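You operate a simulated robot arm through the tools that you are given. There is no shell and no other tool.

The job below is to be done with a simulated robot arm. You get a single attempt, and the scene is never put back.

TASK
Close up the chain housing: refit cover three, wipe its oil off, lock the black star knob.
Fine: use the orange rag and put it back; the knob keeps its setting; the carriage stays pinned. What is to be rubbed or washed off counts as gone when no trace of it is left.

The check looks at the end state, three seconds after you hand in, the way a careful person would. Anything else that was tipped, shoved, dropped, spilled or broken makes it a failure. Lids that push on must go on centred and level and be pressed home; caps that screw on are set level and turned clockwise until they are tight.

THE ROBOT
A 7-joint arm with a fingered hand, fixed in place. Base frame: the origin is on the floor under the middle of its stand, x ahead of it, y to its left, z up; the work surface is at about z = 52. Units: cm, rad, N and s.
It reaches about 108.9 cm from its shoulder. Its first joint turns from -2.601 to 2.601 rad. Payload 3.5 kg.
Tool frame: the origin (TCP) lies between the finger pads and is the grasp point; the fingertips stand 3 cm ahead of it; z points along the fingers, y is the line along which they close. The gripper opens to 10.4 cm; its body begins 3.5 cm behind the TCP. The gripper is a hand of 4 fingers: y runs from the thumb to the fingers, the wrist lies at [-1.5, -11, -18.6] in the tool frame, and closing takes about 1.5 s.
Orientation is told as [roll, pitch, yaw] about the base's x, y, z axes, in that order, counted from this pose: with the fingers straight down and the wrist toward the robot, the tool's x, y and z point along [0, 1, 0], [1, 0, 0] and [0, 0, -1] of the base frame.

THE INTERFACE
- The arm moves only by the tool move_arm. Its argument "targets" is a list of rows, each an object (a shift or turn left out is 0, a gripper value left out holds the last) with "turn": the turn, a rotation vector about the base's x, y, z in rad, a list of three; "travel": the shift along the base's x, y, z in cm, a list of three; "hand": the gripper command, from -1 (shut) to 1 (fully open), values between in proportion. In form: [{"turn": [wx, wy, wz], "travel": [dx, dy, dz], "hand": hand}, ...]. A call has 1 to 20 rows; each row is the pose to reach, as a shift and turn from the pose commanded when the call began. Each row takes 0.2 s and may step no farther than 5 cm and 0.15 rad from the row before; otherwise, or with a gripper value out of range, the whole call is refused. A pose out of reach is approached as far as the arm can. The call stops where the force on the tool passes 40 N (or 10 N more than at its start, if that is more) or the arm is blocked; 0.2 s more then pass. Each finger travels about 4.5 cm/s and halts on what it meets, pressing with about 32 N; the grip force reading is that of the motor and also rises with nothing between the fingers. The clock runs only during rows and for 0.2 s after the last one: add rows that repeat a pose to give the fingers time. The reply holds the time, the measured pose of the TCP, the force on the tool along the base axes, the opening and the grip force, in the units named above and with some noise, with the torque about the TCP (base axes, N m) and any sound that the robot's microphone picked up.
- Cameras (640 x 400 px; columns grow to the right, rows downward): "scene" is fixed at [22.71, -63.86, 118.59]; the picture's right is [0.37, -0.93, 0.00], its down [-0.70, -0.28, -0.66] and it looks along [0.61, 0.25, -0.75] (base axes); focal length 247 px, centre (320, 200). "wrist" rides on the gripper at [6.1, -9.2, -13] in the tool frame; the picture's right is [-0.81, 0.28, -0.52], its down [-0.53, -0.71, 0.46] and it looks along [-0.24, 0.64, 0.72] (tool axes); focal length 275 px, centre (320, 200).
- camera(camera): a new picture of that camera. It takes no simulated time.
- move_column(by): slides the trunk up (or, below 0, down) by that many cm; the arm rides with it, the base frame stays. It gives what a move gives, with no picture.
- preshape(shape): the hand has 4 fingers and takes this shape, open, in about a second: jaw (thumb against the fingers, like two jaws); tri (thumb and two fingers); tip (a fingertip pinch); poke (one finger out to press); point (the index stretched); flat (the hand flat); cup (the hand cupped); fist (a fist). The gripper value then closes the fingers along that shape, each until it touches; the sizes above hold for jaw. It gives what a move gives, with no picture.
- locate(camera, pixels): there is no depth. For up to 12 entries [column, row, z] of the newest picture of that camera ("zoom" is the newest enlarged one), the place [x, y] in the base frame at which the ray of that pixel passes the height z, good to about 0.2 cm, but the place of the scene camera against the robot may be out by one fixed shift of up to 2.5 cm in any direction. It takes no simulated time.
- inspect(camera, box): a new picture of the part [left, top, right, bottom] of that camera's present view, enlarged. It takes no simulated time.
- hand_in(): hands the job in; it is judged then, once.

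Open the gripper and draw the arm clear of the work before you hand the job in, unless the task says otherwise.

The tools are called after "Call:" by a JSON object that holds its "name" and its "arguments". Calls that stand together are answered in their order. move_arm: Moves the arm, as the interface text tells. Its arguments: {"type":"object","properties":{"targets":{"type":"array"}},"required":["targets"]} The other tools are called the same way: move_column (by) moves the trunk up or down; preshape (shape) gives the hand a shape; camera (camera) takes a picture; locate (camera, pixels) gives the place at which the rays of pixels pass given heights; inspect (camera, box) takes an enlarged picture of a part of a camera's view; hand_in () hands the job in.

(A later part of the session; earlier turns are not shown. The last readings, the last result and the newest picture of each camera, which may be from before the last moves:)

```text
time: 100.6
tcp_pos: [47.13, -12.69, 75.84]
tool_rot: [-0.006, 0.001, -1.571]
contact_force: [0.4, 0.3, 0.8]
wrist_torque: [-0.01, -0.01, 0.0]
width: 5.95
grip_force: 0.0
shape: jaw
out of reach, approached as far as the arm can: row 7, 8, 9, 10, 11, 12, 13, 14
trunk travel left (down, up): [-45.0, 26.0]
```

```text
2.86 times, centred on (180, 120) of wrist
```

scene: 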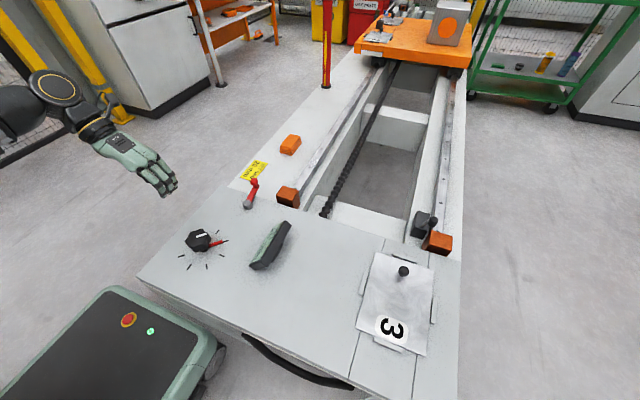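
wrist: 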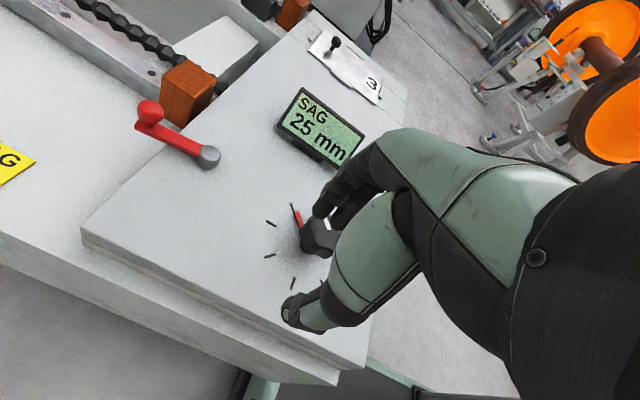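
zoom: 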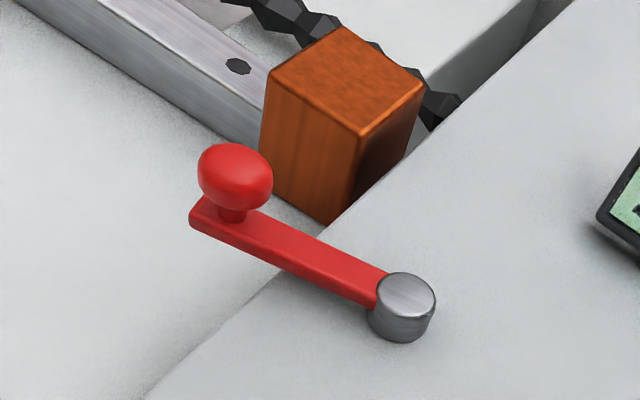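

The lever is a crank arm on a steel pivot; the star knob sits proud on its hub. A straight push on the knob cannot change its setting, so I test first whether it pushes in: I close the hand and position it over the knob centre (41.9,-22.9).

Call:
{"name": "move_arm", "arguments": {"targets": [{"travel": [0.5, 0, 1], "turn": [0, 0, -0.13], "hand": -0.5}, {"travel": [1, 0, 2], "turn": [0, 0, -0.26], "hand": -1}, {"travel": [1, -1, 2], "turn": [0, 0, -0.39], "hand": -1}, {"travel": [0.5, -2.5, 2], "turn": [0, 0, -0.52], "hand": -1}, {"travel": [-0.5, -4.5, 2], "turn": [0, 0, -0.65], "hand": -1}, {"travel": [-2, -7, 2], "turn": [0, 0, -0.79], "hand": -1}, {"travel": [-4, -9, 2], "turn": [0, 0, -0.79], "hand": -1}, {"travel": [-5.2, -10.2, 2], "turn": [0, 0, -0.79], "hand": -1}, {"travel": [-5.2, -10.2, 2], "turn": [0, 0, -0.79], "hand": -1}]}}

Call:
{"name": "camera", "arguments": {"camera": "wrist"}}

Call:
{"name": "camera", "arguments": {"camera": "scene"}}

```text
time: 102.6
tcp_pos: [41.84, -22.81, 78.04]
tool_rot: [-0.005, 0.003, -2.36]
contact_force: [0.5, -0.4, -0.5]
wrist_torque: [0.04, -0.01, 0.0]
width: 0.01
grip_force: 32.7
shape: jaw
trunk travel left (down, up): [-45.0, 26.0]
```

```text
taken
```

wrist: 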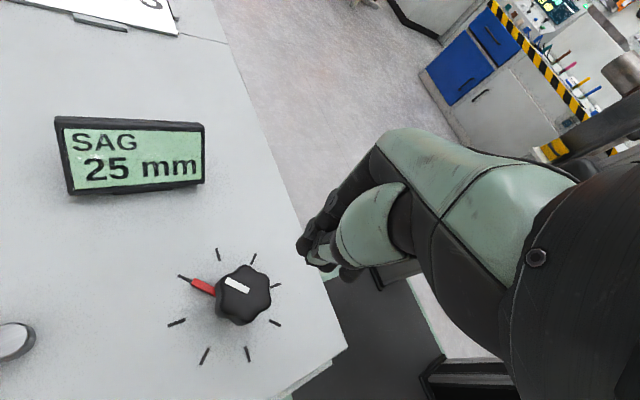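

```text
taken
```

scene: 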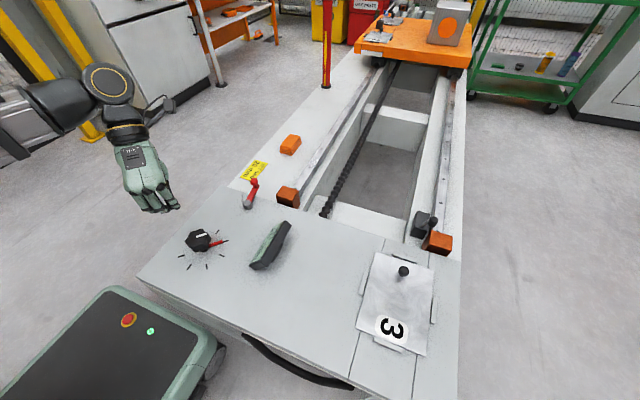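

A good view of the knob at (241,293), ring centre about (230,304). I zoom and locate these points.

Call:
{"name": "inspect", "arguments": {"camera": "wrist", "box": [150, 230, 310, 370]}}

Call:
{"name": "locate", "arguments": {"camera": "wrist", "pixels": [[229.6, 304, 57.6], [243, 293, 60], [243, 293, 62], [243, 293, 64]]}}

```text
2.86 times, centred on (230, 300) of wrist
```

zoom: 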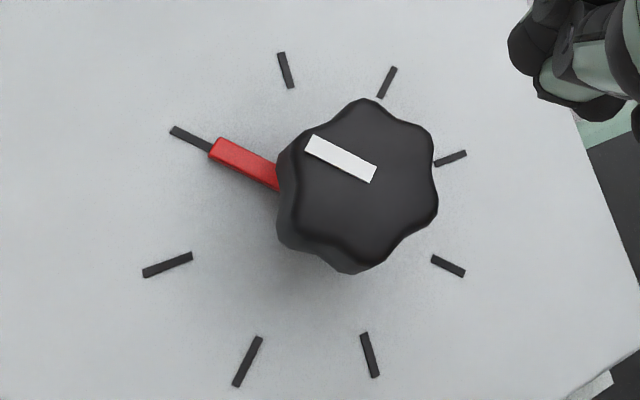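

```text
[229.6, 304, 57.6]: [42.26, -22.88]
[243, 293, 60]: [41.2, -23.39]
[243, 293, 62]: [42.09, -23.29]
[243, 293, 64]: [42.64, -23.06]
```

Knob centre is (42.2,-22.9) with its top at about z ≈ 62.3. I descend over its centre and touch it gently.

Call:
{"name": "move_arm", "arguments": {"targets": [{"travel": [0.3, -0.1, -4]}, {"travel": [0.3, -0.1, -8]}, {"travel": [0.3, -0.1, -10.5]}, {"travel": [0.3, -0.1, -11.5]}, {"travel": [0.3, -0.1, -11.5]}]}}

Call:
{"name": "inspect", "arguments": {"camera": "scene", "box": [150, 190, 270, 290]}}

Call:
{"name": "inspect", "arguments": {"camera": "wrist", "box": [180, 200, 360, 360]}}

```text
time: 103.8
tcp_pos: [42.26, -22.75, 66.57]
tool_rot: [-0.001, 0.002, -2.359]
contact_force: [-0.8, -0.6, 0.2]
wrist_torque: [0.01, 0.01, -0.01]
width: 0.02
grip_force: 32.4
shape: jaw
trunk travel left (down, up): [-45.0, 26.0]
```

```text
4.00 times, centred on (210, 240) of scene
```

zoom: 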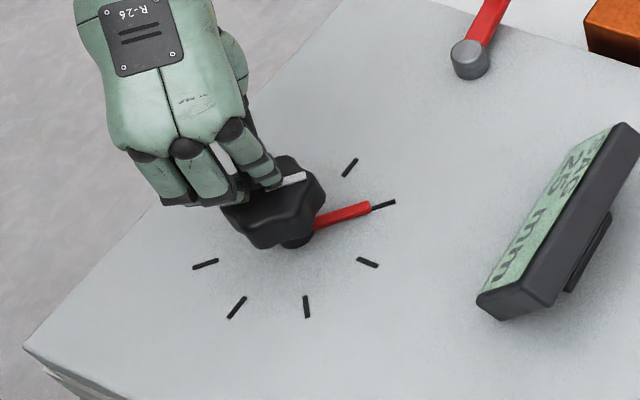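

```text
2.50 times, centred on (270, 280) of wrist
```

zoom: 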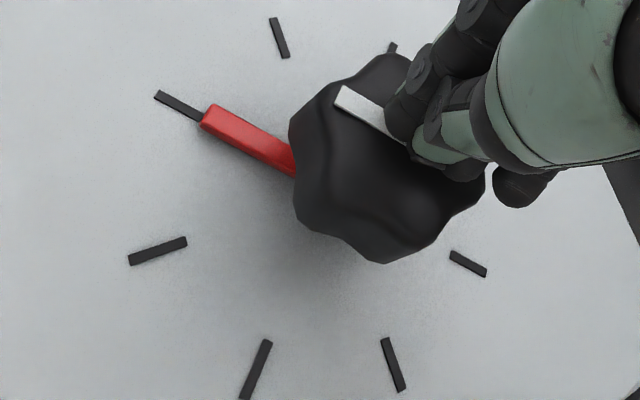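

The closed fingertips are just above the knob's centre. I press down in small steps, watching force and sounds.

Call:
{"name": "move_arm", "arguments": {"targets": [{"travel": [0, 0, -0.3]}, {"travel": [0, 0, -0.6]}, {"travel": [0, 0, -0.9]}, {"travel": [0, 0, -1.1]}, {"travel": [0, 0, -1.3]}, {"travel": [0, 0, -1.3]}]}}

```text
time: 104.5
tcp_pos: [42.05, -22.95, 66.2]
tool_rot: [0.003, -0.005, -2.36]
contact_force: [0.1, 2.0, 23.6]
wrist_torque: [-0.03, 0.05, 0.01]
width: 0.01
grip_force: 31.9
shape: jaw
trunk travel left (down, up): [-45.0, 26.0]
stopped in row 3: the force on the tool passed its limit at 47 N (the readings are from after the stop); the commanded pose is now the measured one
```

The knob is rigid downward (47 N without travel), so it isn't a push lock. I back off and verify nothing changed.

Call:
{"name": "move_arm", "arguments": {"targets": [{"travel": [0, 0, 1]}, {"travel": [0, 0, 4]}, {"travel": [0, 0, 8]}, {"travel": [0, 0, 11]}, {"travel": [0, 0, 11]}]}}

Call:
{"name": "inspect", "arguments": {"camera": "wrist", "box": [150, 230, 310, 370]}}

Call:
{"name": "inspect", "arguments": {"camera": "scene", "box": [165, 215, 245, 275]}}

```text
time: 105.7
tcp_pos: [42.11, -22.93, 77.03]
tool_rot: [0.003, -0.003, -2.359]
contact_force: [-0.7, 0.4, -0.6]
wrist_torque: [-0.02, -0.01, -0.01]
width: 0.0
grip_force: 32.1
shape: jaw
trunk travel left (down, up): [-45.0, 26.0]
```

```text
2.86 times, centred on (230, 300) of wrist
```

zoom: 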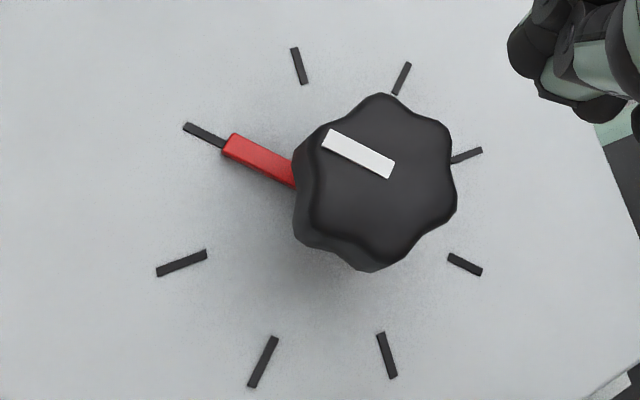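

```text
6.67 times, centred on (205, 245) of scene
```

zoom: 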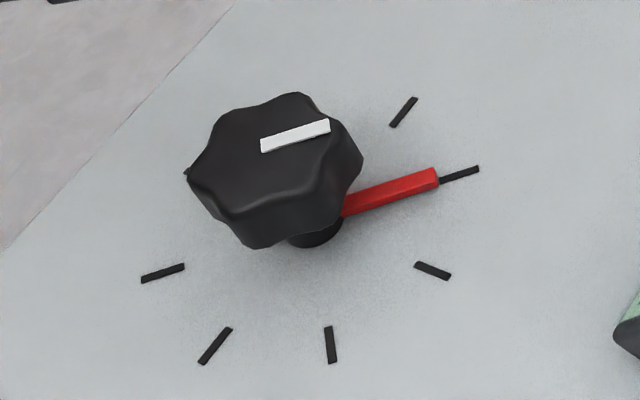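

Knob and pointer are unchanged. So the red crank lever must be the lock; I move to look at it closely from the far side.

Call:
{"name": "move_arm", "arguments": {"targets": [{"travel": [4.4, 0.7, 0]}, {"travel": [8.8, 1.4, 0]}, {"travel": [13.2, 2.1, 0]}, {"travel": [17.6, 2.8, 0]}, {"travel": [22, 3.5, 0]}, {"travel": [26.4, 4.2, -1]}, {"travel": [30, 5, -2]}, {"travel": [30, 5, -3]}, {"travel": [30, 5, -3]}]}}

Call:
{"name": "camera", "arguments": {"camera": "wrist"}}

Call:
{"name": "camera", "arguments": {"camera": "scene"}}

```text
time: 107.7
tcp_pos: [72.24, -17.91, 74.06]
tool_rot: [0.002, -0.005, -2.359]
contact_force: [0.9, 0.8, -0.6]
wrist_torque: [-0.02, 0.0, 0.0]
width: 0.02
grip_force: 31.9
shape: jaw
trunk travel left (down, up): [-45.0, 26.0]
```

```text
taken
```

wrist: 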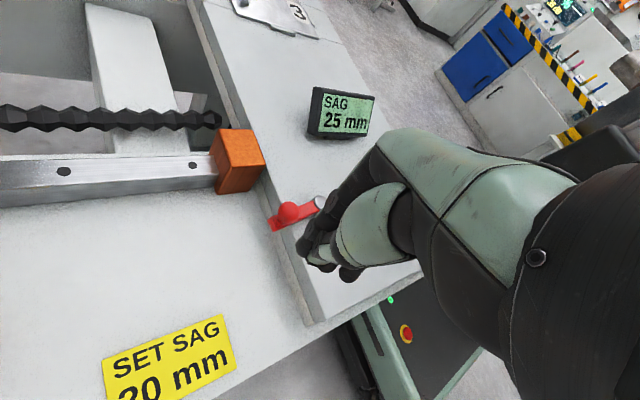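

```text
taken
```

scene: 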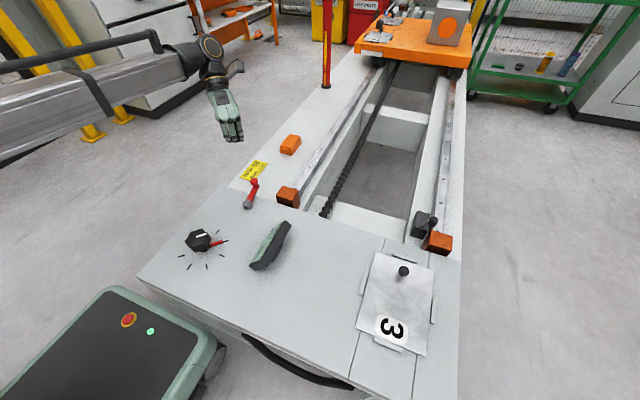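

The lever is partly covered by the fingers at (300,212). I shift the hand a bit to uncover it.

Call:
{"name": "move_arm", "arguments": {"targets": [{"travel": [-3, 2, 0]}, {"travel": [-6, 4.5, 0]}, {"travel": [-6, 6, 0]}, {"travel": [-6, 6, 0]}]}}

Call:
{"name": "camera", "arguments": {"camera": "wrist"}}

Call:
{"name": "inspect", "arguments": {"camera": "wrist", "box": [160, 90, 320, 230]}}

```text
time: 108.7
tcp_pos: [66.15, -11.87, 74.1]
tool_rot: [0.002, -0.003, -2.363]
contact_force: [-0.2, 0.4, 0.0]
wrist_torque: [0.0, 0.03, -0.01]
width: 0.0
grip_force: 31.7
shape: jaw
trunk travel left (down, up): [-45.0, 26.0]
```

```text
taken
```

wrist: 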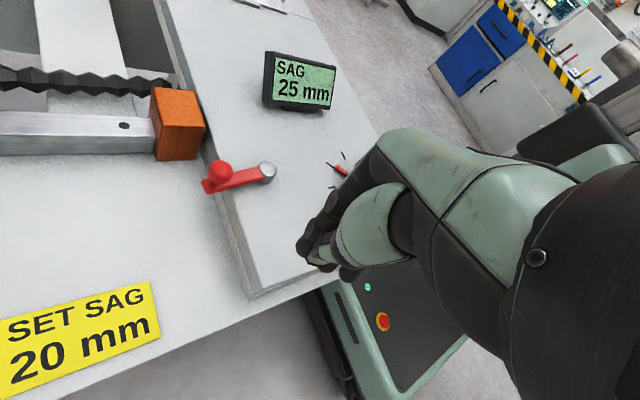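

```text
2.86 times, centred on (240, 160) of wrist
```

zoom: 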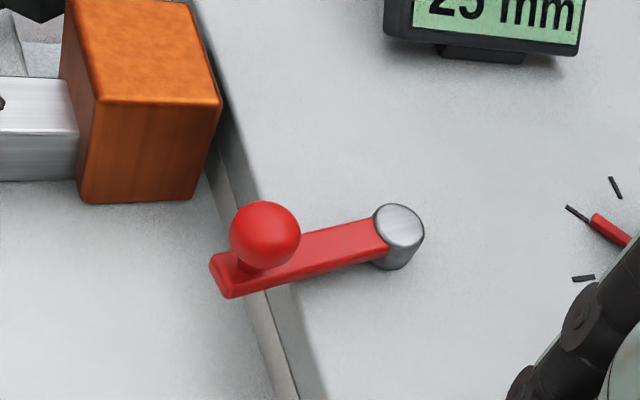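

Lever: pivot top at (268,168), ball at (221,172), arm tip at (204,187). I locate these and the orange stop's nearest corner.

Call:
{"name": "locate", "arguments": {"camera": "wrist", "pixels": [[268, 168.4, 58], [268, 168.4, 60], [220.8, 172.3, 60], [220.8, 172.3, 62], [220.8, 172.3, 64], [204, 187, 59], [205.7, 126, 58], [205.7, 126, 60], [205.7, 126, 62], [196.3, 160, 52], [265, 182, 57.6]]}}

```text
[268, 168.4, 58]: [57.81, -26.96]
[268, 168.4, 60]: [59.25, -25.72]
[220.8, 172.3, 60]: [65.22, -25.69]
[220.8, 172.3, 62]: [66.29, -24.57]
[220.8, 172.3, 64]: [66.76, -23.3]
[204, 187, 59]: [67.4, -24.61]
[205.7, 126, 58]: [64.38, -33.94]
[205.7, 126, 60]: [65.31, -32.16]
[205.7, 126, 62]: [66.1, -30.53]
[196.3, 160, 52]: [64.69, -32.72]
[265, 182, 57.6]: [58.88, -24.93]
```

The pivot is at (58.95,-25.9), the ball at about (65.95,-24.9,61.4), and the orange stop's top is ≈ 59.4 with its corner near (64.7,-32.7). I open the hand partly, turn it to close across the lever, and hover above the ball.

Call:
{"name": "move_arm", "arguments": {"targets": [{"travel": [0, -2, 0], "turn": [0, 0, 0.13], "hand": -0.5}, {"travel": [0, -4, 0], "turn": [0, 0, 0.26], "hand": 0}, {"travel": [0, -6, 0], "turn": [0, 0, 0.39], "hand": 0}, {"travel": [0, -8, 0], "turn": [0, 0, 0.52], "hand": 0}, {"travel": [-0.1, -10, 0], "turn": [0, 0, 0.65], "hand": 0}, {"travel": [-0.2, -12, 0], "turn": [0, 0, 0.79], "hand": 0}, {"travel": [-0.2, -13, 0], "turn": [0, 0, 0.79], "hand": 0}, {"travel": [-0.2, -13, 0], "turn": [0, 0, 0.79], "hand": 0}]}}

Call:
{"name": "camera", "arguments": {"camera": "wrist"}}

Call:
{"name": "inspect", "arguments": {"camera": "scene", "box": [210, 130, 330, 230]}}

```text
time: 110.5
tcp_pos: [65.94, -24.95, 74.01]
tool_rot: [0.0, -0.003, -1.568]
contact_force: [0.4, 0.6, 0.6]
wrist_torque: [0.0, -0.02, 0.01]
width: 5.17
grip_force: 0.1
shape: jaw
trunk travel left (down, up): [-45.0, 26.0]
```

```text
taken
```

wrist: 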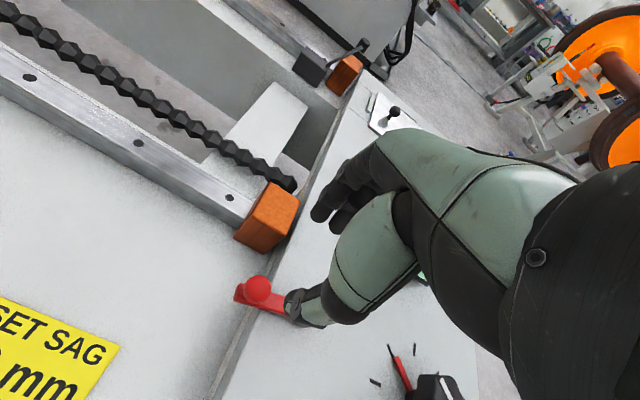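

```text
4.00 times, centred on (270, 180) of scene
```

zoom: 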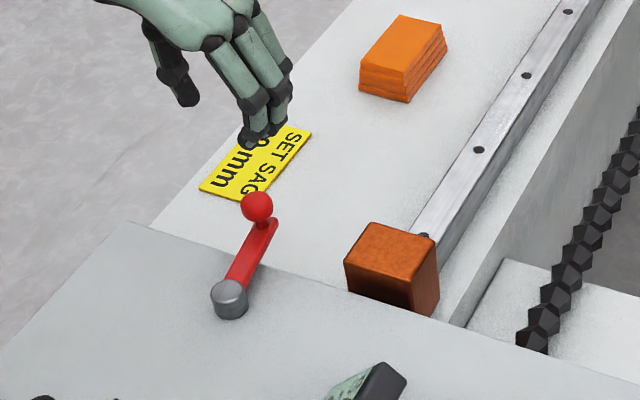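

The ball projects exactly at the tool axis (258,290). I descend to TCP z ≈ 63.2 and close lightly on the ball.

Call:
{"name": "move_arm", "arguments": {"targets": [{"travel": [0, 0, -4]}, {"travel": [0, 0, -8]}, {"travel": [0, 0, -10]}, {"travel": [0, 0, -10.8]}, {"travel": [0, 0, -10.8]}]}}

Call:
{"name": "camera", "arguments": {"camera": "wrist"}}

Call:
{"name": "inspect", "arguments": {"camera": "scene", "box": [210, 130, 330, 230]}}

```text
time: 111.7
tcp_pos: [65.99, -24.94, 63.11]
tool_rot: [0.001, -0.002, -1.571]
contact_force: [0.0, 0.2, 0.2]
wrist_torque: [-0.04, 0.0, 0.03]
width: 5.15
grip_force: 0.1
shape: jaw
trunk travel left (down, up): [-45.0, 26.0]
```

```text
taken
```

wrist: 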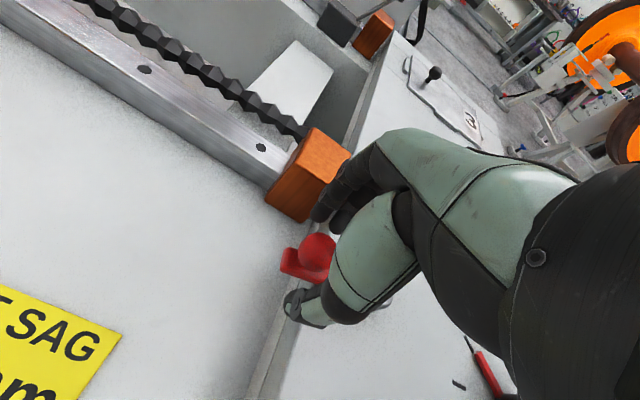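

```text
4.00 times, centred on (270, 180) of scene
```

zoom: 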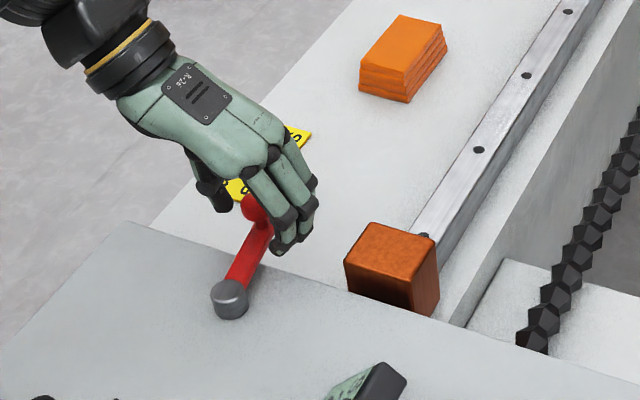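

The ball sits between thumb and fingers. I cage it loosely (about 2.8 cm) and test-push gently first toward -y (clockwise from above).

Call:
{"name": "move_arm", "arguments": {"targets": [{"hand": -0.2}, {"hand": -0.46}, {"hand": -0.46}, {"hand": -0.46}]}}

Call:
{"name": "move_arm", "arguments": {"targets": [{"travel": [0, -0.2, 0]}, {"travel": [0, -0.4, 0]}, {"travel": [0, -0.6, 0]}, {"travel": [0, -0.6, 0]}]}}

Call:
{"name": "camera", "arguments": {"camera": "wrist"}}

```text
time: 112.7
tcp_pos: [66.04, -24.85, 63.1]
tool_rot: [0.003, -0.005, -1.569]
contact_force: [-0.9, -0.3, -0.2]
wrist_torque: [-0.03, -0.02, -0.05]
width: 2.82
grip_force: 0.0
shape: jaw
trunk travel left (down, up): [-45.0, 26.0]
```

```text
time: 113.7
tcp_pos: [65.95, -25.48, 63.07]
tool_rot: [0.002, -0.002, -1.57]
contact_force: [0.9, 2.0, 0.0]
wrist_torque: [0.07, 0.01, -0.03]
width: 2.91
grip_force: 0.1
shape: jaw
trunk travel left (down, up): [-45.0, 26.0]
```

```text
taken
```

wrist: 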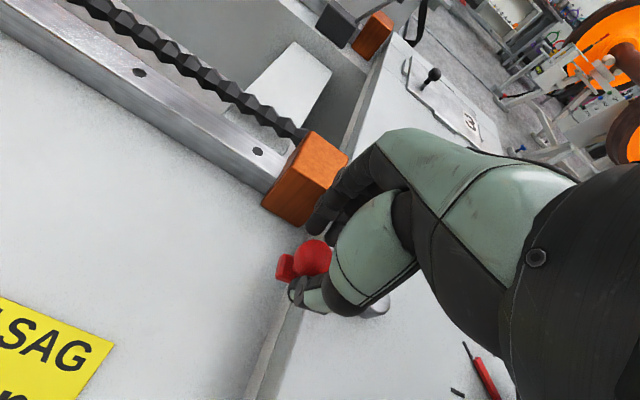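

A 2 N reaction appears, so contact is just made. I continue the push by small steps and watch whether the lever yields or blocks.

Call:
{"name": "move_arm", "arguments": {"targets": [{"travel": [0, -0.2, 0]}, {"travel": [0, -0.4, 0]}, {"travel": [0, -0.6, 0]}, {"travel": [0, -0.6, 0]}]}}

Call:
{"name": "inspect", "arguments": {"camera": "scene", "box": [210, 130, 330, 230]}}

```text
time: 114.7
tcp_pos: [65.91, -25.97, 63.21]
tool_rot: [0.002, -0.004, -1.57]
contact_force: [0.7, 6.2, 1.3]
wrist_torque: [0.17, -0.01, 0.0]
width: 3.1
grip_force: 0.1
shape: jaw
trunk travel left (down, up): [-45.0, 26.0]
```

```text
4.00 times, centred on (270, 180) of scene
```

zoom: 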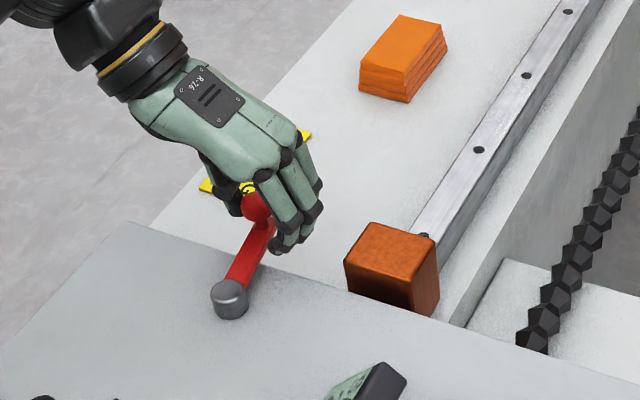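

The lever does not move toward -y at 6 N. I back off and test the other way, toward +y.

Call:
{"name": "move_arm", "arguments": {"targets": [{"travel": [0, 0.4, 0]}, {"travel": [0, 0.8, 0]}, {"travel": [0, 1.1, 0]}, {"travel": [0, 1.3, 0]}, {"travel": [0, 1.5, 0]}, {"travel": [0, 1.5, 0]}]}}

Call:
{"name": "inspect", "arguments": {"camera": "scene", "box": [210, 130, 330, 230]}}

```text
time: 116.1
tcp_pos: [65.85, -24.52, 63.22]
tool_rot: [0.002, -0.005, -1.571]
contact_force: [0.1, 0.3, 0.3]
wrist_torque: [-0.05, -0.02, -0.01]
width: 2.85
grip_force: 0.0
shape: jaw
trunk travel left (down, up): [-45.0, 26.0]
```

```text
4.00 times, centred on (270, 180) of scene
```

zoom: 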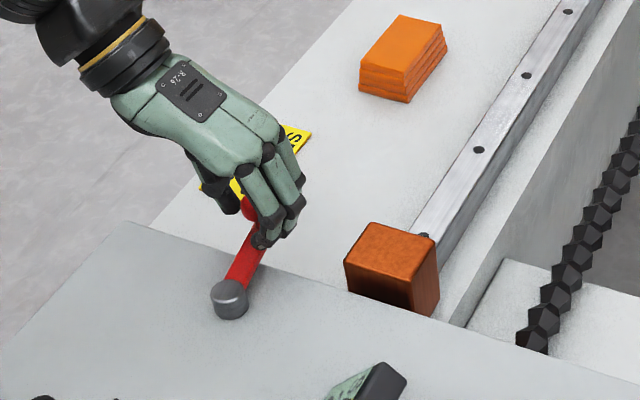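

No contact yet on that side. I continue toward +y in small steps.

Call:
{"name": "move_arm", "arguments": {"targets": [{"travel": [0, 0.2, 0]}, {"travel": [0, 0.4, 0]}, {"travel": [0, 0.6, 0]}, {"travel": [0, 0.8, 0]}, {"travel": [0, 0.8, 0]}]}}

Call:
{"name": "inspect", "arguments": {"camera": "scene", "box": [210, 130, 330, 230]}}

Call:
{"name": "camera", "arguments": {"camera": "wrist"}}

```text
time: 117.3
tcp_pos: [65.95, -23.75, 63.15]
tool_rot: [0.002, -0.003, -1.57]
contact_force: [-0.1, -1.2, 0.5]
wrist_torque: [-0.01, -0.02, -0.02]
width: 2.86
grip_force: 0.1
shape: jaw
trunk travel left (down, up): [-45.0, 26.0]
```

```text
4.00 times, centred on (270, 180) of scene
```

zoom: 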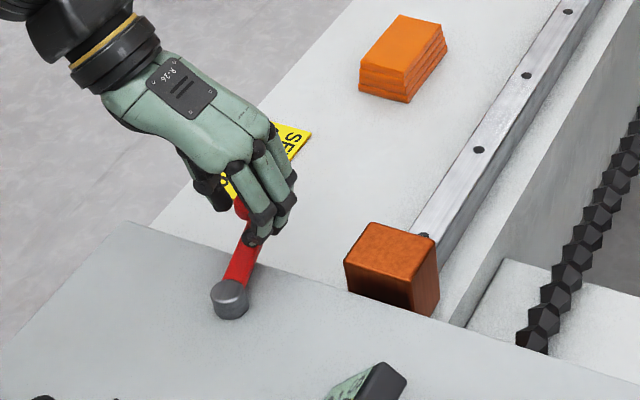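

```text
taken
```

wrist: 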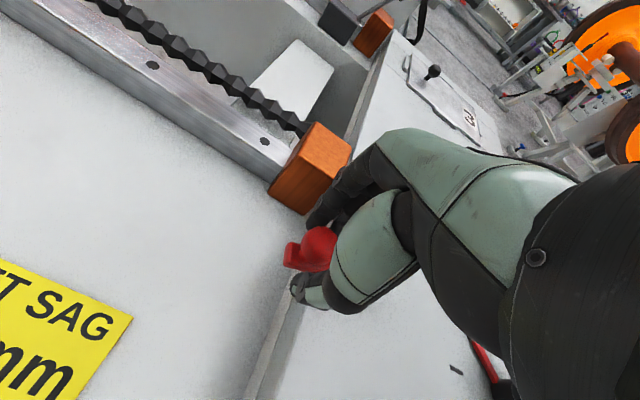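

Toward +y the lever follows the hand with only ~1 N, so this is its free direction. I swing it counterclockwise along its arc around (58.95,-25.9), turning the hand with it, and watch forces.

Call:
{"name": "move_arm", "arguments": {"targets": [{"travel": [-0.2, 0.4, 0], "turn": [0, 0, 0.06]}, {"travel": [-0.42, 0.77, 0], "turn": [0, 0, 0.12]}, {"travel": [-0.61, 1.15, 0], "turn": [0, 0, 0.18]}, {"travel": [-0.81, 1.53, 0], "turn": [0, 0, 0.24]}, {"travel": [-1.05, 1.9, 0], "turn": [0, 0, 0.3]}, {"travel": [-1.3, 2.25, 0], "turn": [0, 0, 0.36]}, {"travel": [-1.58, 2.58, 0], "turn": [0, 0, 0.42]}, {"travel": [-1.87, 2.9, 0], "turn": [0, 0, 0.48]}, {"travel": [-1.87, 2.9, 0], "turn": [0, 0, 0.48]}]}}

Call:
{"name": "inspect", "arguments": {"camera": "scene", "box": [150, 130, 330, 280]}}

Call:
{"name": "camera", "arguments": {"camera": "wrist"}}

```text
time: 119.3
tcp_pos: [64.24, -20.9, 63.22]
tool_rot: [0.002, -0.003, -1.087]
contact_force: [0.2, -0.5, 0.7]
wrist_torque: [-0.02, -0.01, 0.01]
width: 2.83
grip_force: 0.1
shape: jaw
trunk travel left (down, up): [-45.0, 26.0]
```

```text
2.67 times, centred on (240, 205) of scene
```

zoom: 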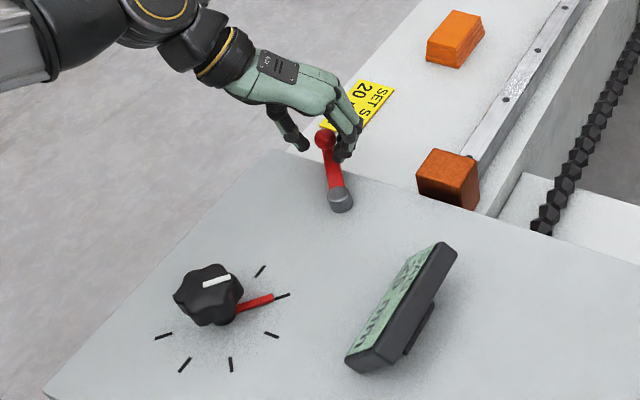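

```text
taken
```

wrist: 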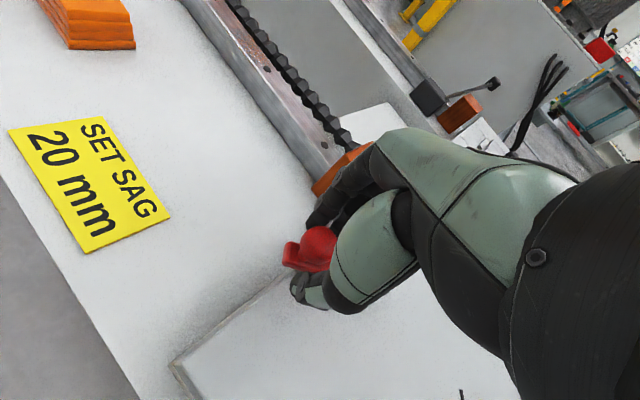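

The lever swings freely, now at about 38°, with knob and gauge unchanged. I continue the arc in small steps.

Call:
{"name": "move_arm", "arguments": {"targets": [{"travel": [-0.32, 0.3, 0], "turn": [0, 0, 0.06]}, {"travel": [-0.64, 0.58, 0], "turn": [0, 0, 0.12]}, {"travel": [-0.98, 0.84, 0], "turn": [0, 0, 0.18]}, {"travel": [-1.34, 1.07, 0], "turn": [0, 0, 0.24]}, {"travel": [-1.72, 1.29, 0], "turn": [0, 0, 0.3]}, {"travel": [-2.11, 1.48, 0], "turn": [0, 0, 0.36]}, {"travel": [-2.5, 1.65, 0], "turn": [0, 0, 0.42]}, {"travel": [-2.91, 1.8, 0], "turn": [0, 0, 0.48]}, {"travel": [-3.32, 1.92, 0], "turn": [0, 0, 0.54]}, {"travel": [-3.74, 2.01, 0], "turn": [0, 0, 0.6]}, {"travel": [-3.74, 2.01, 0], "turn": [0, 0, 0.6]}]}}

Call:
{"name": "inspect", "arguments": {"camera": "scene", "box": [150, 130, 330, 280]}}

```text
time: 121.7
tcp_pos: [60.35, -18.87, 63.18]
tool_rot: [0.003, -0.003, -0.491]
contact_force: [0.3, 0.1, 0.2]
wrist_torque: [-0.01, -0.03, 0.04]
width: 2.87
grip_force: 0.0
shape: jaw
trunk travel left (down, up): [-45.0, 26.0]
```

```text
2.67 times, centred on (240, 205) of scene
```

zoom: 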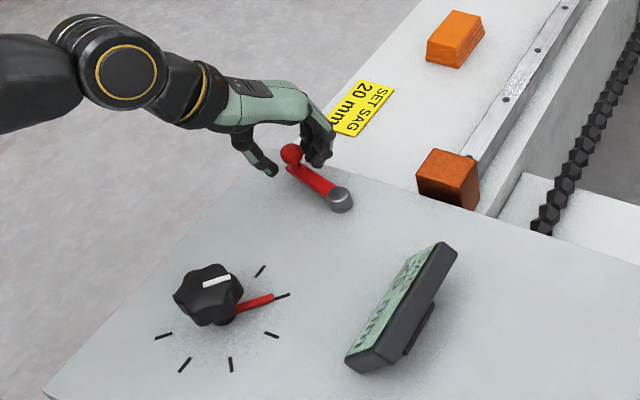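

Lever at about 75°, still free. I continue carefully in shorter calls to find its other end.

Call:
{"name": "move_arm", "arguments": {"targets": [{"travel": [-0.43, 0.08, 0], "turn": [0, 0, 0.06]}, {"travel": [-0.86, 0.13, 0], "turn": [0, 0, 0.12]}, {"travel": [-1.29, 0.15, 0], "turn": [0, 0, 0.18]}, {"travel": [-1.72, 0.14, 0], "turn": [0, 0, 0.24]}, {"travel": [-1.72, 0.14, 0], "turn": [0, 0, 0.24]}]}}

Call:
{"name": "inspect", "arguments": {"camera": "scene", "box": [150, 130, 330, 280]}}

```text
time: 122.9
tcp_pos: [58.7, -18.75, 63.16]
tool_rot: [0.003, -0.004, -0.251]
contact_force: [0.5, -0.2, 0.2]
wrist_torque: [0.0, -0.03, 0.04]
width: 2.85
grip_force: 0.0
shape: jaw
trunk travel left (down, up): [-45.0, 26.0]
```

```text
2.67 times, centred on (240, 205) of scene
```

zoom: 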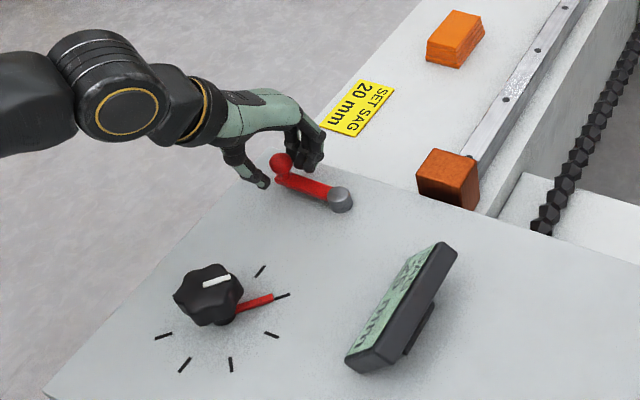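

Still no resistance at about 90°. I continue the arc in steps.

Call:
{"name": "move_arm", "arguments": {"targets": [{"travel": [-0.43, -0.03, 0], "turn": [0, 0, 0.06]}, {"travel": [-0.86, -0.09, 0], "turn": [0, 0, 0.12]}, {"travel": [-1.28, -0.17, 0], "turn": [0, 0, 0.18]}, {"travel": [-1.28, -0.17, 0], "turn": [0, 0, 0.18]}]}}

Call:
{"name": "inspect", "arguments": {"camera": "scene", "box": [150, 130, 330, 280]}}

```text
time: 123.9
tcp_pos: [57.45, -19.0, 63.24]
tool_rot: [0.0, -0.004, -0.07]
contact_force: [10.6, -0.8, 4.1]
wrist_torque: [-0.08, -0.32, -0.01]
width: 3.16
grip_force: 0.0
shape: jaw
trunk travel left (down, up): [-45.0, 26.0]
```

```text
2.67 times, centred on (240, 205) of scene
```

zoom: 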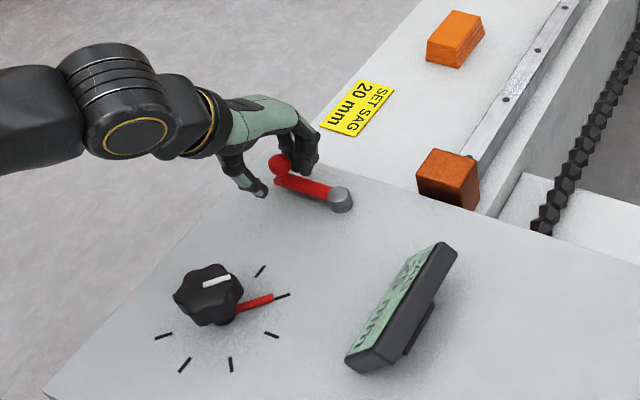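

The lever has met its other end stop (10.6 N) after about 90° of swing. I relax the push, open the hand around the ball and rise.

Call:
{"name": "move_arm", "arguments": {"targets": [{"travel": [0.3, 0, 0], "hand": -0.46}, {"travel": [0.4, 0, 0], "hand": -0.2}, {"travel": [0.4, 0, 0], "hand": 0.1}, {"travel": [0.4, 0, 0], "hand": 0.1}, {"travel": [0.4, 0, 2], "hand": 0.1}, {"travel": [0.4, 0, 5], "hand": 0.1}, {"travel": [0.4, 0, 9], "hand": 0.1}, {"travel": [0.4, 0, 13], "hand": 0.1}, {"travel": [0.4, 0, 13], "hand": 0.1}]}}

Call:
{"name": "inspect", "arguments": {"camera": "scene", "box": [150, 130, 330, 280]}}

Call:
{"name": "camera", "arguments": {"camera": "wrist"}}

```text
time: 125.9
tcp_pos: [57.77, -19.03, 76.24]
tool_rot: [0.0, -0.004, -0.071]
contact_force: [-0.3, 0.6, 0.3]
wrist_torque: [0.01, 0.01, -0.04]
width: 5.7
grip_force: 0.1
shape: jaw
trunk travel left (down, up): [-45.0, 26.0]
```

```text
2.67 times, centred on (240, 205) of scene
```

zoom: 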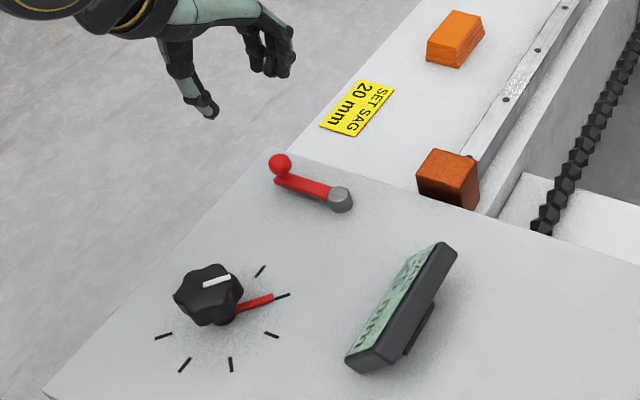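

```text
taken
```

wrist: 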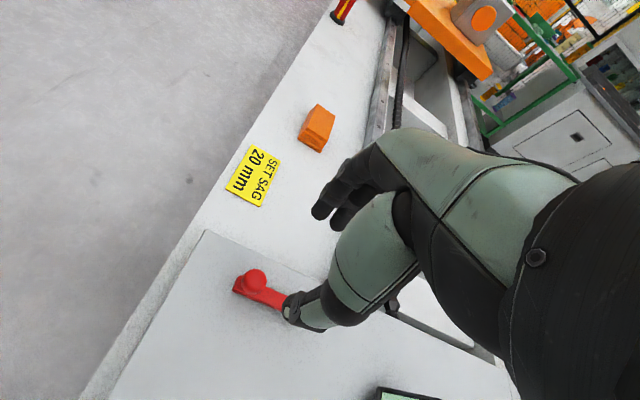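

The lever stays put pointing toward +y. I check its final angle by locating the ball, and zoom on knob and gauge to confirm that the setting is unchanged.

Call:
{"name": "locate", "arguments": {"camera": "wrist", "pixels": [[258, 279, 61.4], [236, 290, 59]]}}

Call:
{"name": "inspect", "arguments": {"camera": "scene", "box": [165, 160, 300, 280]}}

Call:
{"name": "inspect", "arguments": {"camera": "scene", "box": [370, 180, 470, 270]}}

```text
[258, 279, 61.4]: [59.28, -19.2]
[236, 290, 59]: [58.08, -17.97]
```

```text
3.33 times, centred on (232, 220) of scene
```

zoom: 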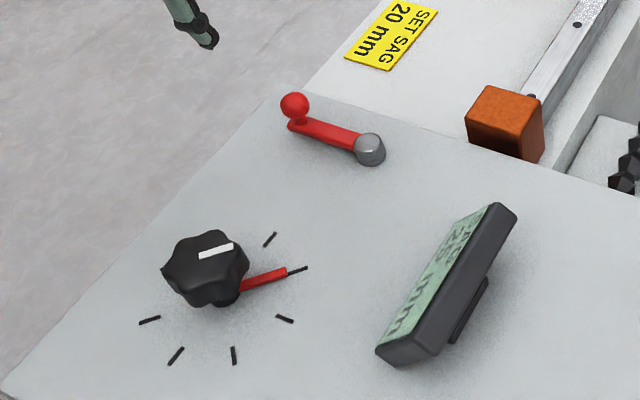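

```text
4.44 times, centred on (420, 225) of scene
```

zoom: 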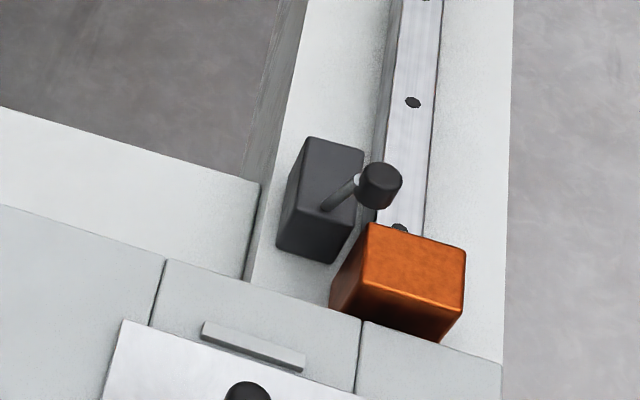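

Lever is at its end stop, knob pointer and mark are unchanged, gauge still upright, and the carriage pin is untouched. I open the hand and draw the arm up and clear of the work.

Call:
{"name": "move_arm", "arguments": {"targets": [{"travel": [0, 0, 4], "hand": 0.6}, {"travel": [0, 1, 8], "hand": 1}, {"travel": [0, 3, 12], "hand": 1}, {"travel": [0, 6, 15], "hand": 1}, {"travel": [0, 9, 18], "hand": 1}, {"travel": [0, 12, 20], "hand": 1}, {"travel": [0, 12, 20], "hand": 1}]}}

Call:
{"name": "camera", "arguments": {"camera": "scene"}}

Call:
{"name": "inspect", "arguments": {"camera": "scene", "box": [240, 110, 340, 210]}}

Call:
{"name": "inspect", "arguments": {"camera": "scene", "box": [340, 230, 460, 370]}}

Call:
{"name": "camera", "arguments": {"camera": "wrist"}}

```text
time: 127.5
tcp_pos: [57.96, -6.93, 96.05]
tool_rot: [0.001, -0.004, -0.069]
contact_force: [-0.2, 0.1, -0.5]
wrist_torque: [-0.03, 0.0, 0.0]
width: 10.37
grip_force: 0.1
shape: jaw
trunk travel left (down, up): [-45.0, 26.0]
```

```text
taken
```

scene: 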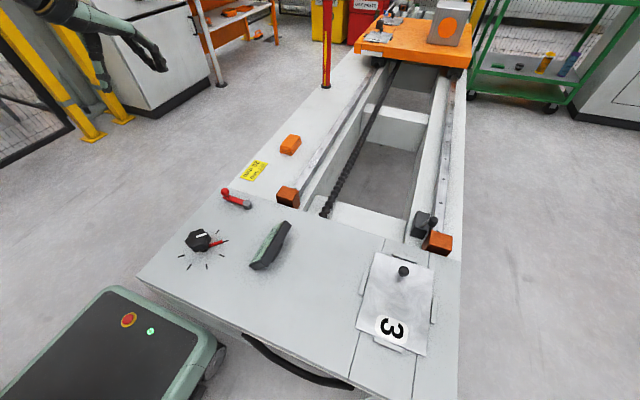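

```text
4.00 times, centred on (290, 160) of scene
```

zoom: 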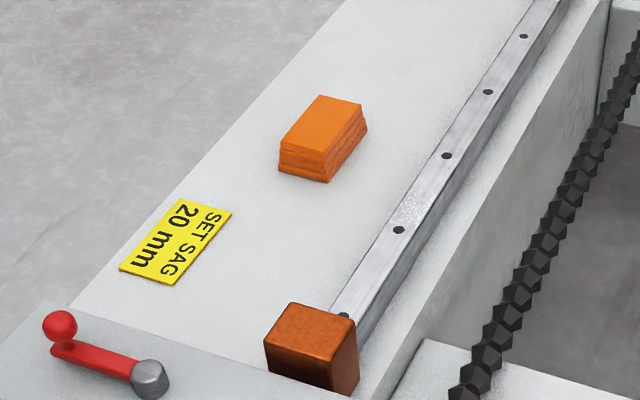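

```text
2.86 times, centred on (400, 300) of scene
```

zoom: 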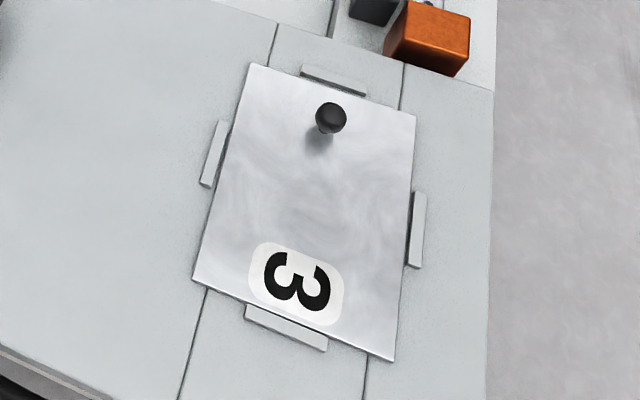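

```text
taken
```

wrist: 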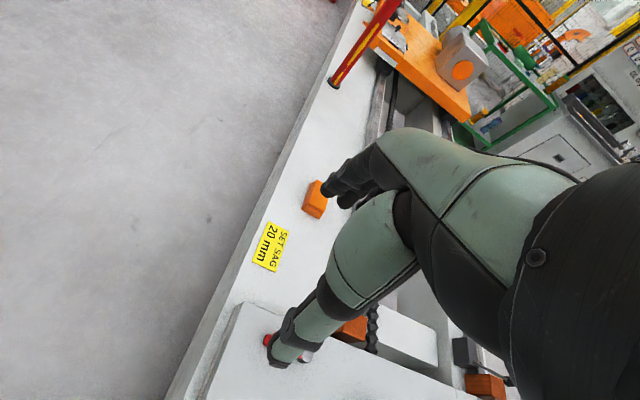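

Everything looks in order. As a last check I measure the lever's swing from the scene pixels of pivot and ball before (254.2,181.4) and now (225,191.3).

Call:
{"name": "locate", "arguments": {"camera": "scene", "pixels": [[247.2, 203.1, 61.05], [254.2, 181.4, 62.85], [225, 191.3, 62.85]]}}

```text
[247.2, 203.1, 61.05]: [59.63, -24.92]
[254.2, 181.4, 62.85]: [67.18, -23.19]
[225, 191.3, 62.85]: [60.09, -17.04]
```

The measured swing is about 75–80°, so I want to be sure the lever is really hard home. I'll press the ball once more toward -x with the closed hand, positioning first on its +x side.

Call:
{"name": "move_arm", "arguments": {"targets": [{"travel": [1.5, -2.5, -4], "hand": 0}, {"travel": [3, -5, -8], "hand": -1}, {"travel": [4.5, -7.5, -12], "hand": -1}, {"travel": [6, -10, -16], "hand": -1}, {"travel": [7.5, -12.2, -20], "hand": -1}, {"travel": [7.5, -12.2, -24], "hand": -1}, {"travel": [7.5, -12.2, -24], "hand": -1}]}}

Call:
{"name": "camera", "arguments": {"camera": "wrist"}}

Call:
{"name": "inspect", "arguments": {"camera": "scene", "box": [190, 130, 310, 230]}}

```text
time: 129.1
tcp_pos: [65.36, -18.98, 72.28]
tool_rot: [-0.001, -0.003, -0.071]
contact_force: [-0.8, 0.1, -0.5]
wrist_torque: [-0.02, -0.01, 0.0]
width: 0.0
grip_force: 27.6
shape: jaw
trunk travel left (down, up): [-45.0, 26.0]
```

```text
taken
```

wrist: 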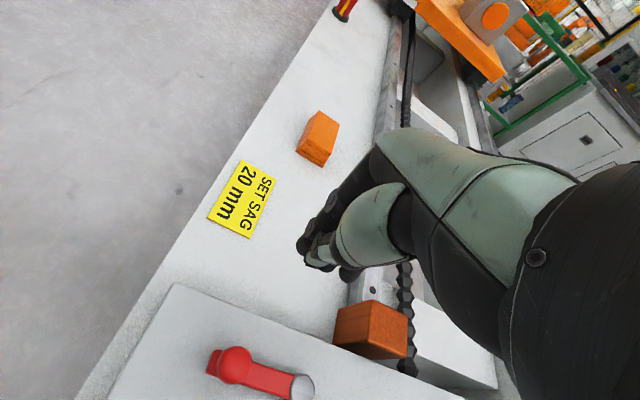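

```text
4.00 times, centred on (250, 180) of scene
```

zoom: 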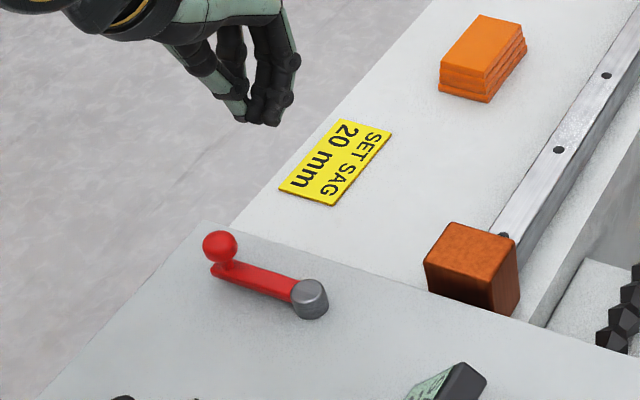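

The lever is well visible in the wrist view: ball (236,365), pivot (302,387), tip (210,362). I locate these.

Call:
{"name": "inspect", "arguments": {"camera": "wrist", "box": [180, 320, 340, 400]}}

Call:
{"name": "locate", "arguments": {"camera": "wrist", "pixels": [[302, 387, 59.6], [236, 365, 61.4], [212, 352, 59.5], [208, 374, 59.5]]}}

```text
4.00 times, centred on (260, 360) of wrist
```

zoom: 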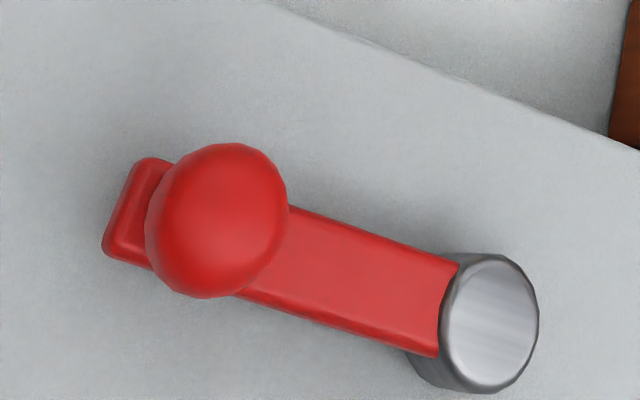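

```text
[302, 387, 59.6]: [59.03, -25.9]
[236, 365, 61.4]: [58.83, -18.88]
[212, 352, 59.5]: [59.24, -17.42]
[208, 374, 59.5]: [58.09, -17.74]
```

The lever now stands at about 92° (from about 8°), a swing of ~84°. I lower the closed hand beside the ball and press it toward its stop to confirm that it is home.

Call:
{"name": "move_arm", "arguments": {"targets": [{"travel": [-0.5, 0, -4]}, {"travel": [-1, 0, -8]}, {"travel": [-1, 0, -9.1]}, {"travel": [-1.5, 0, -9.1]}, {"travel": [-2, 0, -9.1]}, {"travel": [-2.5, 0, -9.1]}, {"travel": [-2.8, 0, -9.1]}, {"travel": [-2.8, 0, -9.1]}]}}

Call:
{"name": "camera", "arguments": {"camera": "wrist"}}

```text
time: 130.9
tcp_pos: [62.41, -18.94, 63.21]
tool_rot: [0.001, -0.003, -0.068]
contact_force: [0.5, 0.2, -0.1]
wrist_torque: [0.03, -0.01, -0.01]
width: 0.0
grip_force: 31.9
shape: jaw
trunk travel left (down, up): [-45.0, 26.0]
```

```text
taken
```

wrist: 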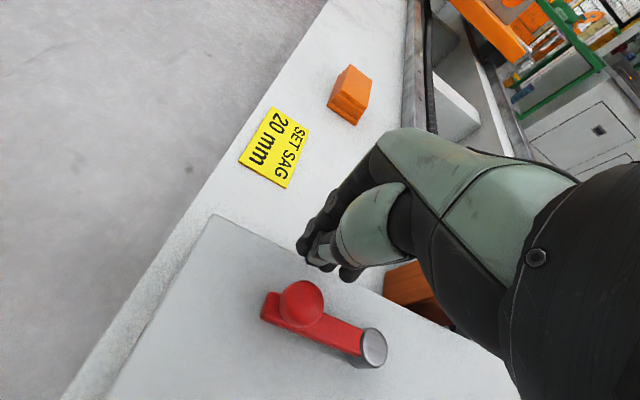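

No contact yet. I move on toward -x in small steps until it presses on the ball.

Call:
{"name": "move_arm", "arguments": {"targets": [{"travel": [-0.4, 0, 0]}, {"travel": [-0.8, 0, 0]}, {"travel": [-1.1, 0, 0]}, {"travel": [-1.4, 0, 0]}, {"travel": [-1.4, 0, 0]}]}}

Call:
{"name": "camera", "arguments": {"camera": "wrist"}}

```text
time: 132.1
tcp_pos: [61.12, -19.14, 63.14]
tool_rot: [0.001, -0.005, -0.072]
contact_force: [10.7, -1.8, 4.8]
wrist_torque: [0.0, -0.02, -0.04]
width: 0.0
grip_force: 32.0
shape: jaw
trunk travel left (down, up): [-45.0, 26.0]
```

```text
taken
```

wrist: 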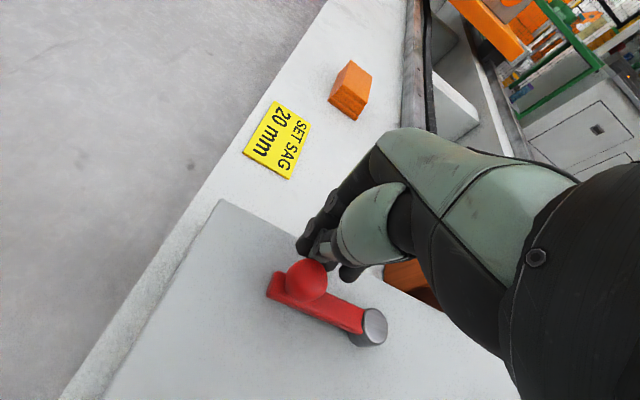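

10.7 N and the lever holds. I press a little harder (to ~20 N) to see whether it goes any further.

Call:
{"name": "move_arm", "arguments": {"targets": [{"travel": [-0.1, 0, 0]}, {"travel": [-0.2, 0, 0]}, {"travel": [-0.3, 0, 0]}, {"travel": [-0.3, 0, 0]}]}}

```text
time: 133.1
tcp_pos: [60.65, -19.09, 63.23]
tool_rot: [0.002, -0.004, -0.073]
contact_force: [15.7, -6.5, 10.0]
wrist_torque: [-0.06, -0.01, 0.0]
width: 0.01
grip_force: 31.7
shape: jaw
trunk travel left (down, up): [-45.0, 26.0]
```

Force is at 16 N and starting to slide up the ball, so the lever is at its stop. I back off, rise, and check the lever.

Call:
{"name": "move_arm", "arguments": {"targets": [{"travel": [1.5, 0, 0]}, {"travel": [3, 0, 1]}, {"travel": [4, 0, 5]}, {"travel": [4, 0, 9]}, {"travel": [4, 0, 9]}]}}

Call:
{"name": "inspect", "arguments": {"camera": "wrist", "box": [180, 300, 340, 400]}}

Call:
{"name": "camera", "arguments": {"camera": "wrist"}}

Call:
{"name": "inspect", "arguments": {"camera": "scene", "box": [190, 130, 310, 230]}}

```text
time: 134.3
tcp_pos: [64.57, -19.2, 72.24]
tool_rot: [0.002, -0.001, -0.069]
contact_force: [-0.6, -0.7, 0.3]
wrist_torque: [-0.02, 0.0, 0.0]
width: 0.01
grip_force: 32.3
shape: jaw
trunk travel left (down, up): [-45.0, 26.0]
```

```text
4.00 times, centred on (260, 350) of wrist
```

zoom: 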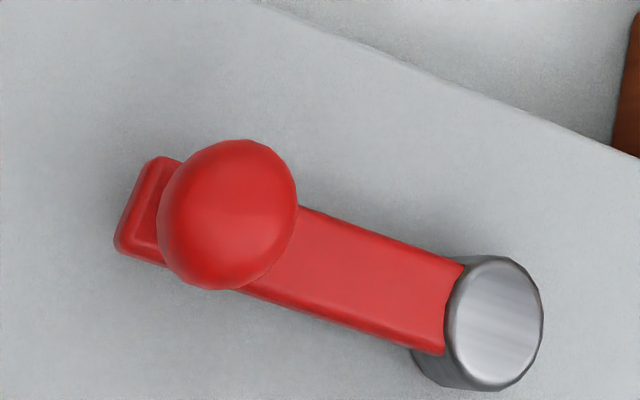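

```text
taken
```

wrist: 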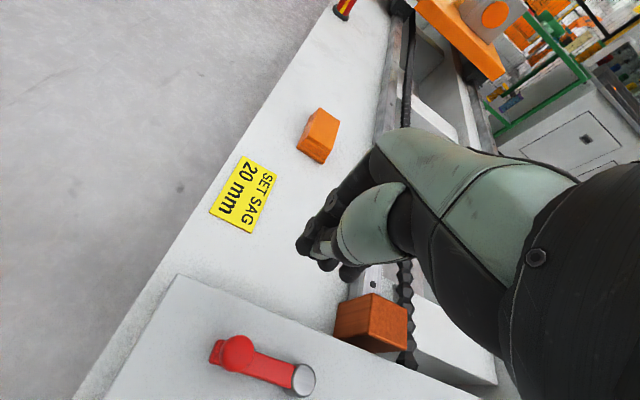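

```text
4.00 times, centred on (250, 180) of scene
```

zoom: 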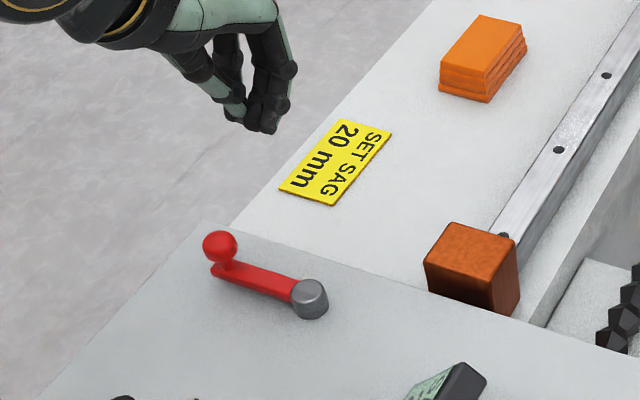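

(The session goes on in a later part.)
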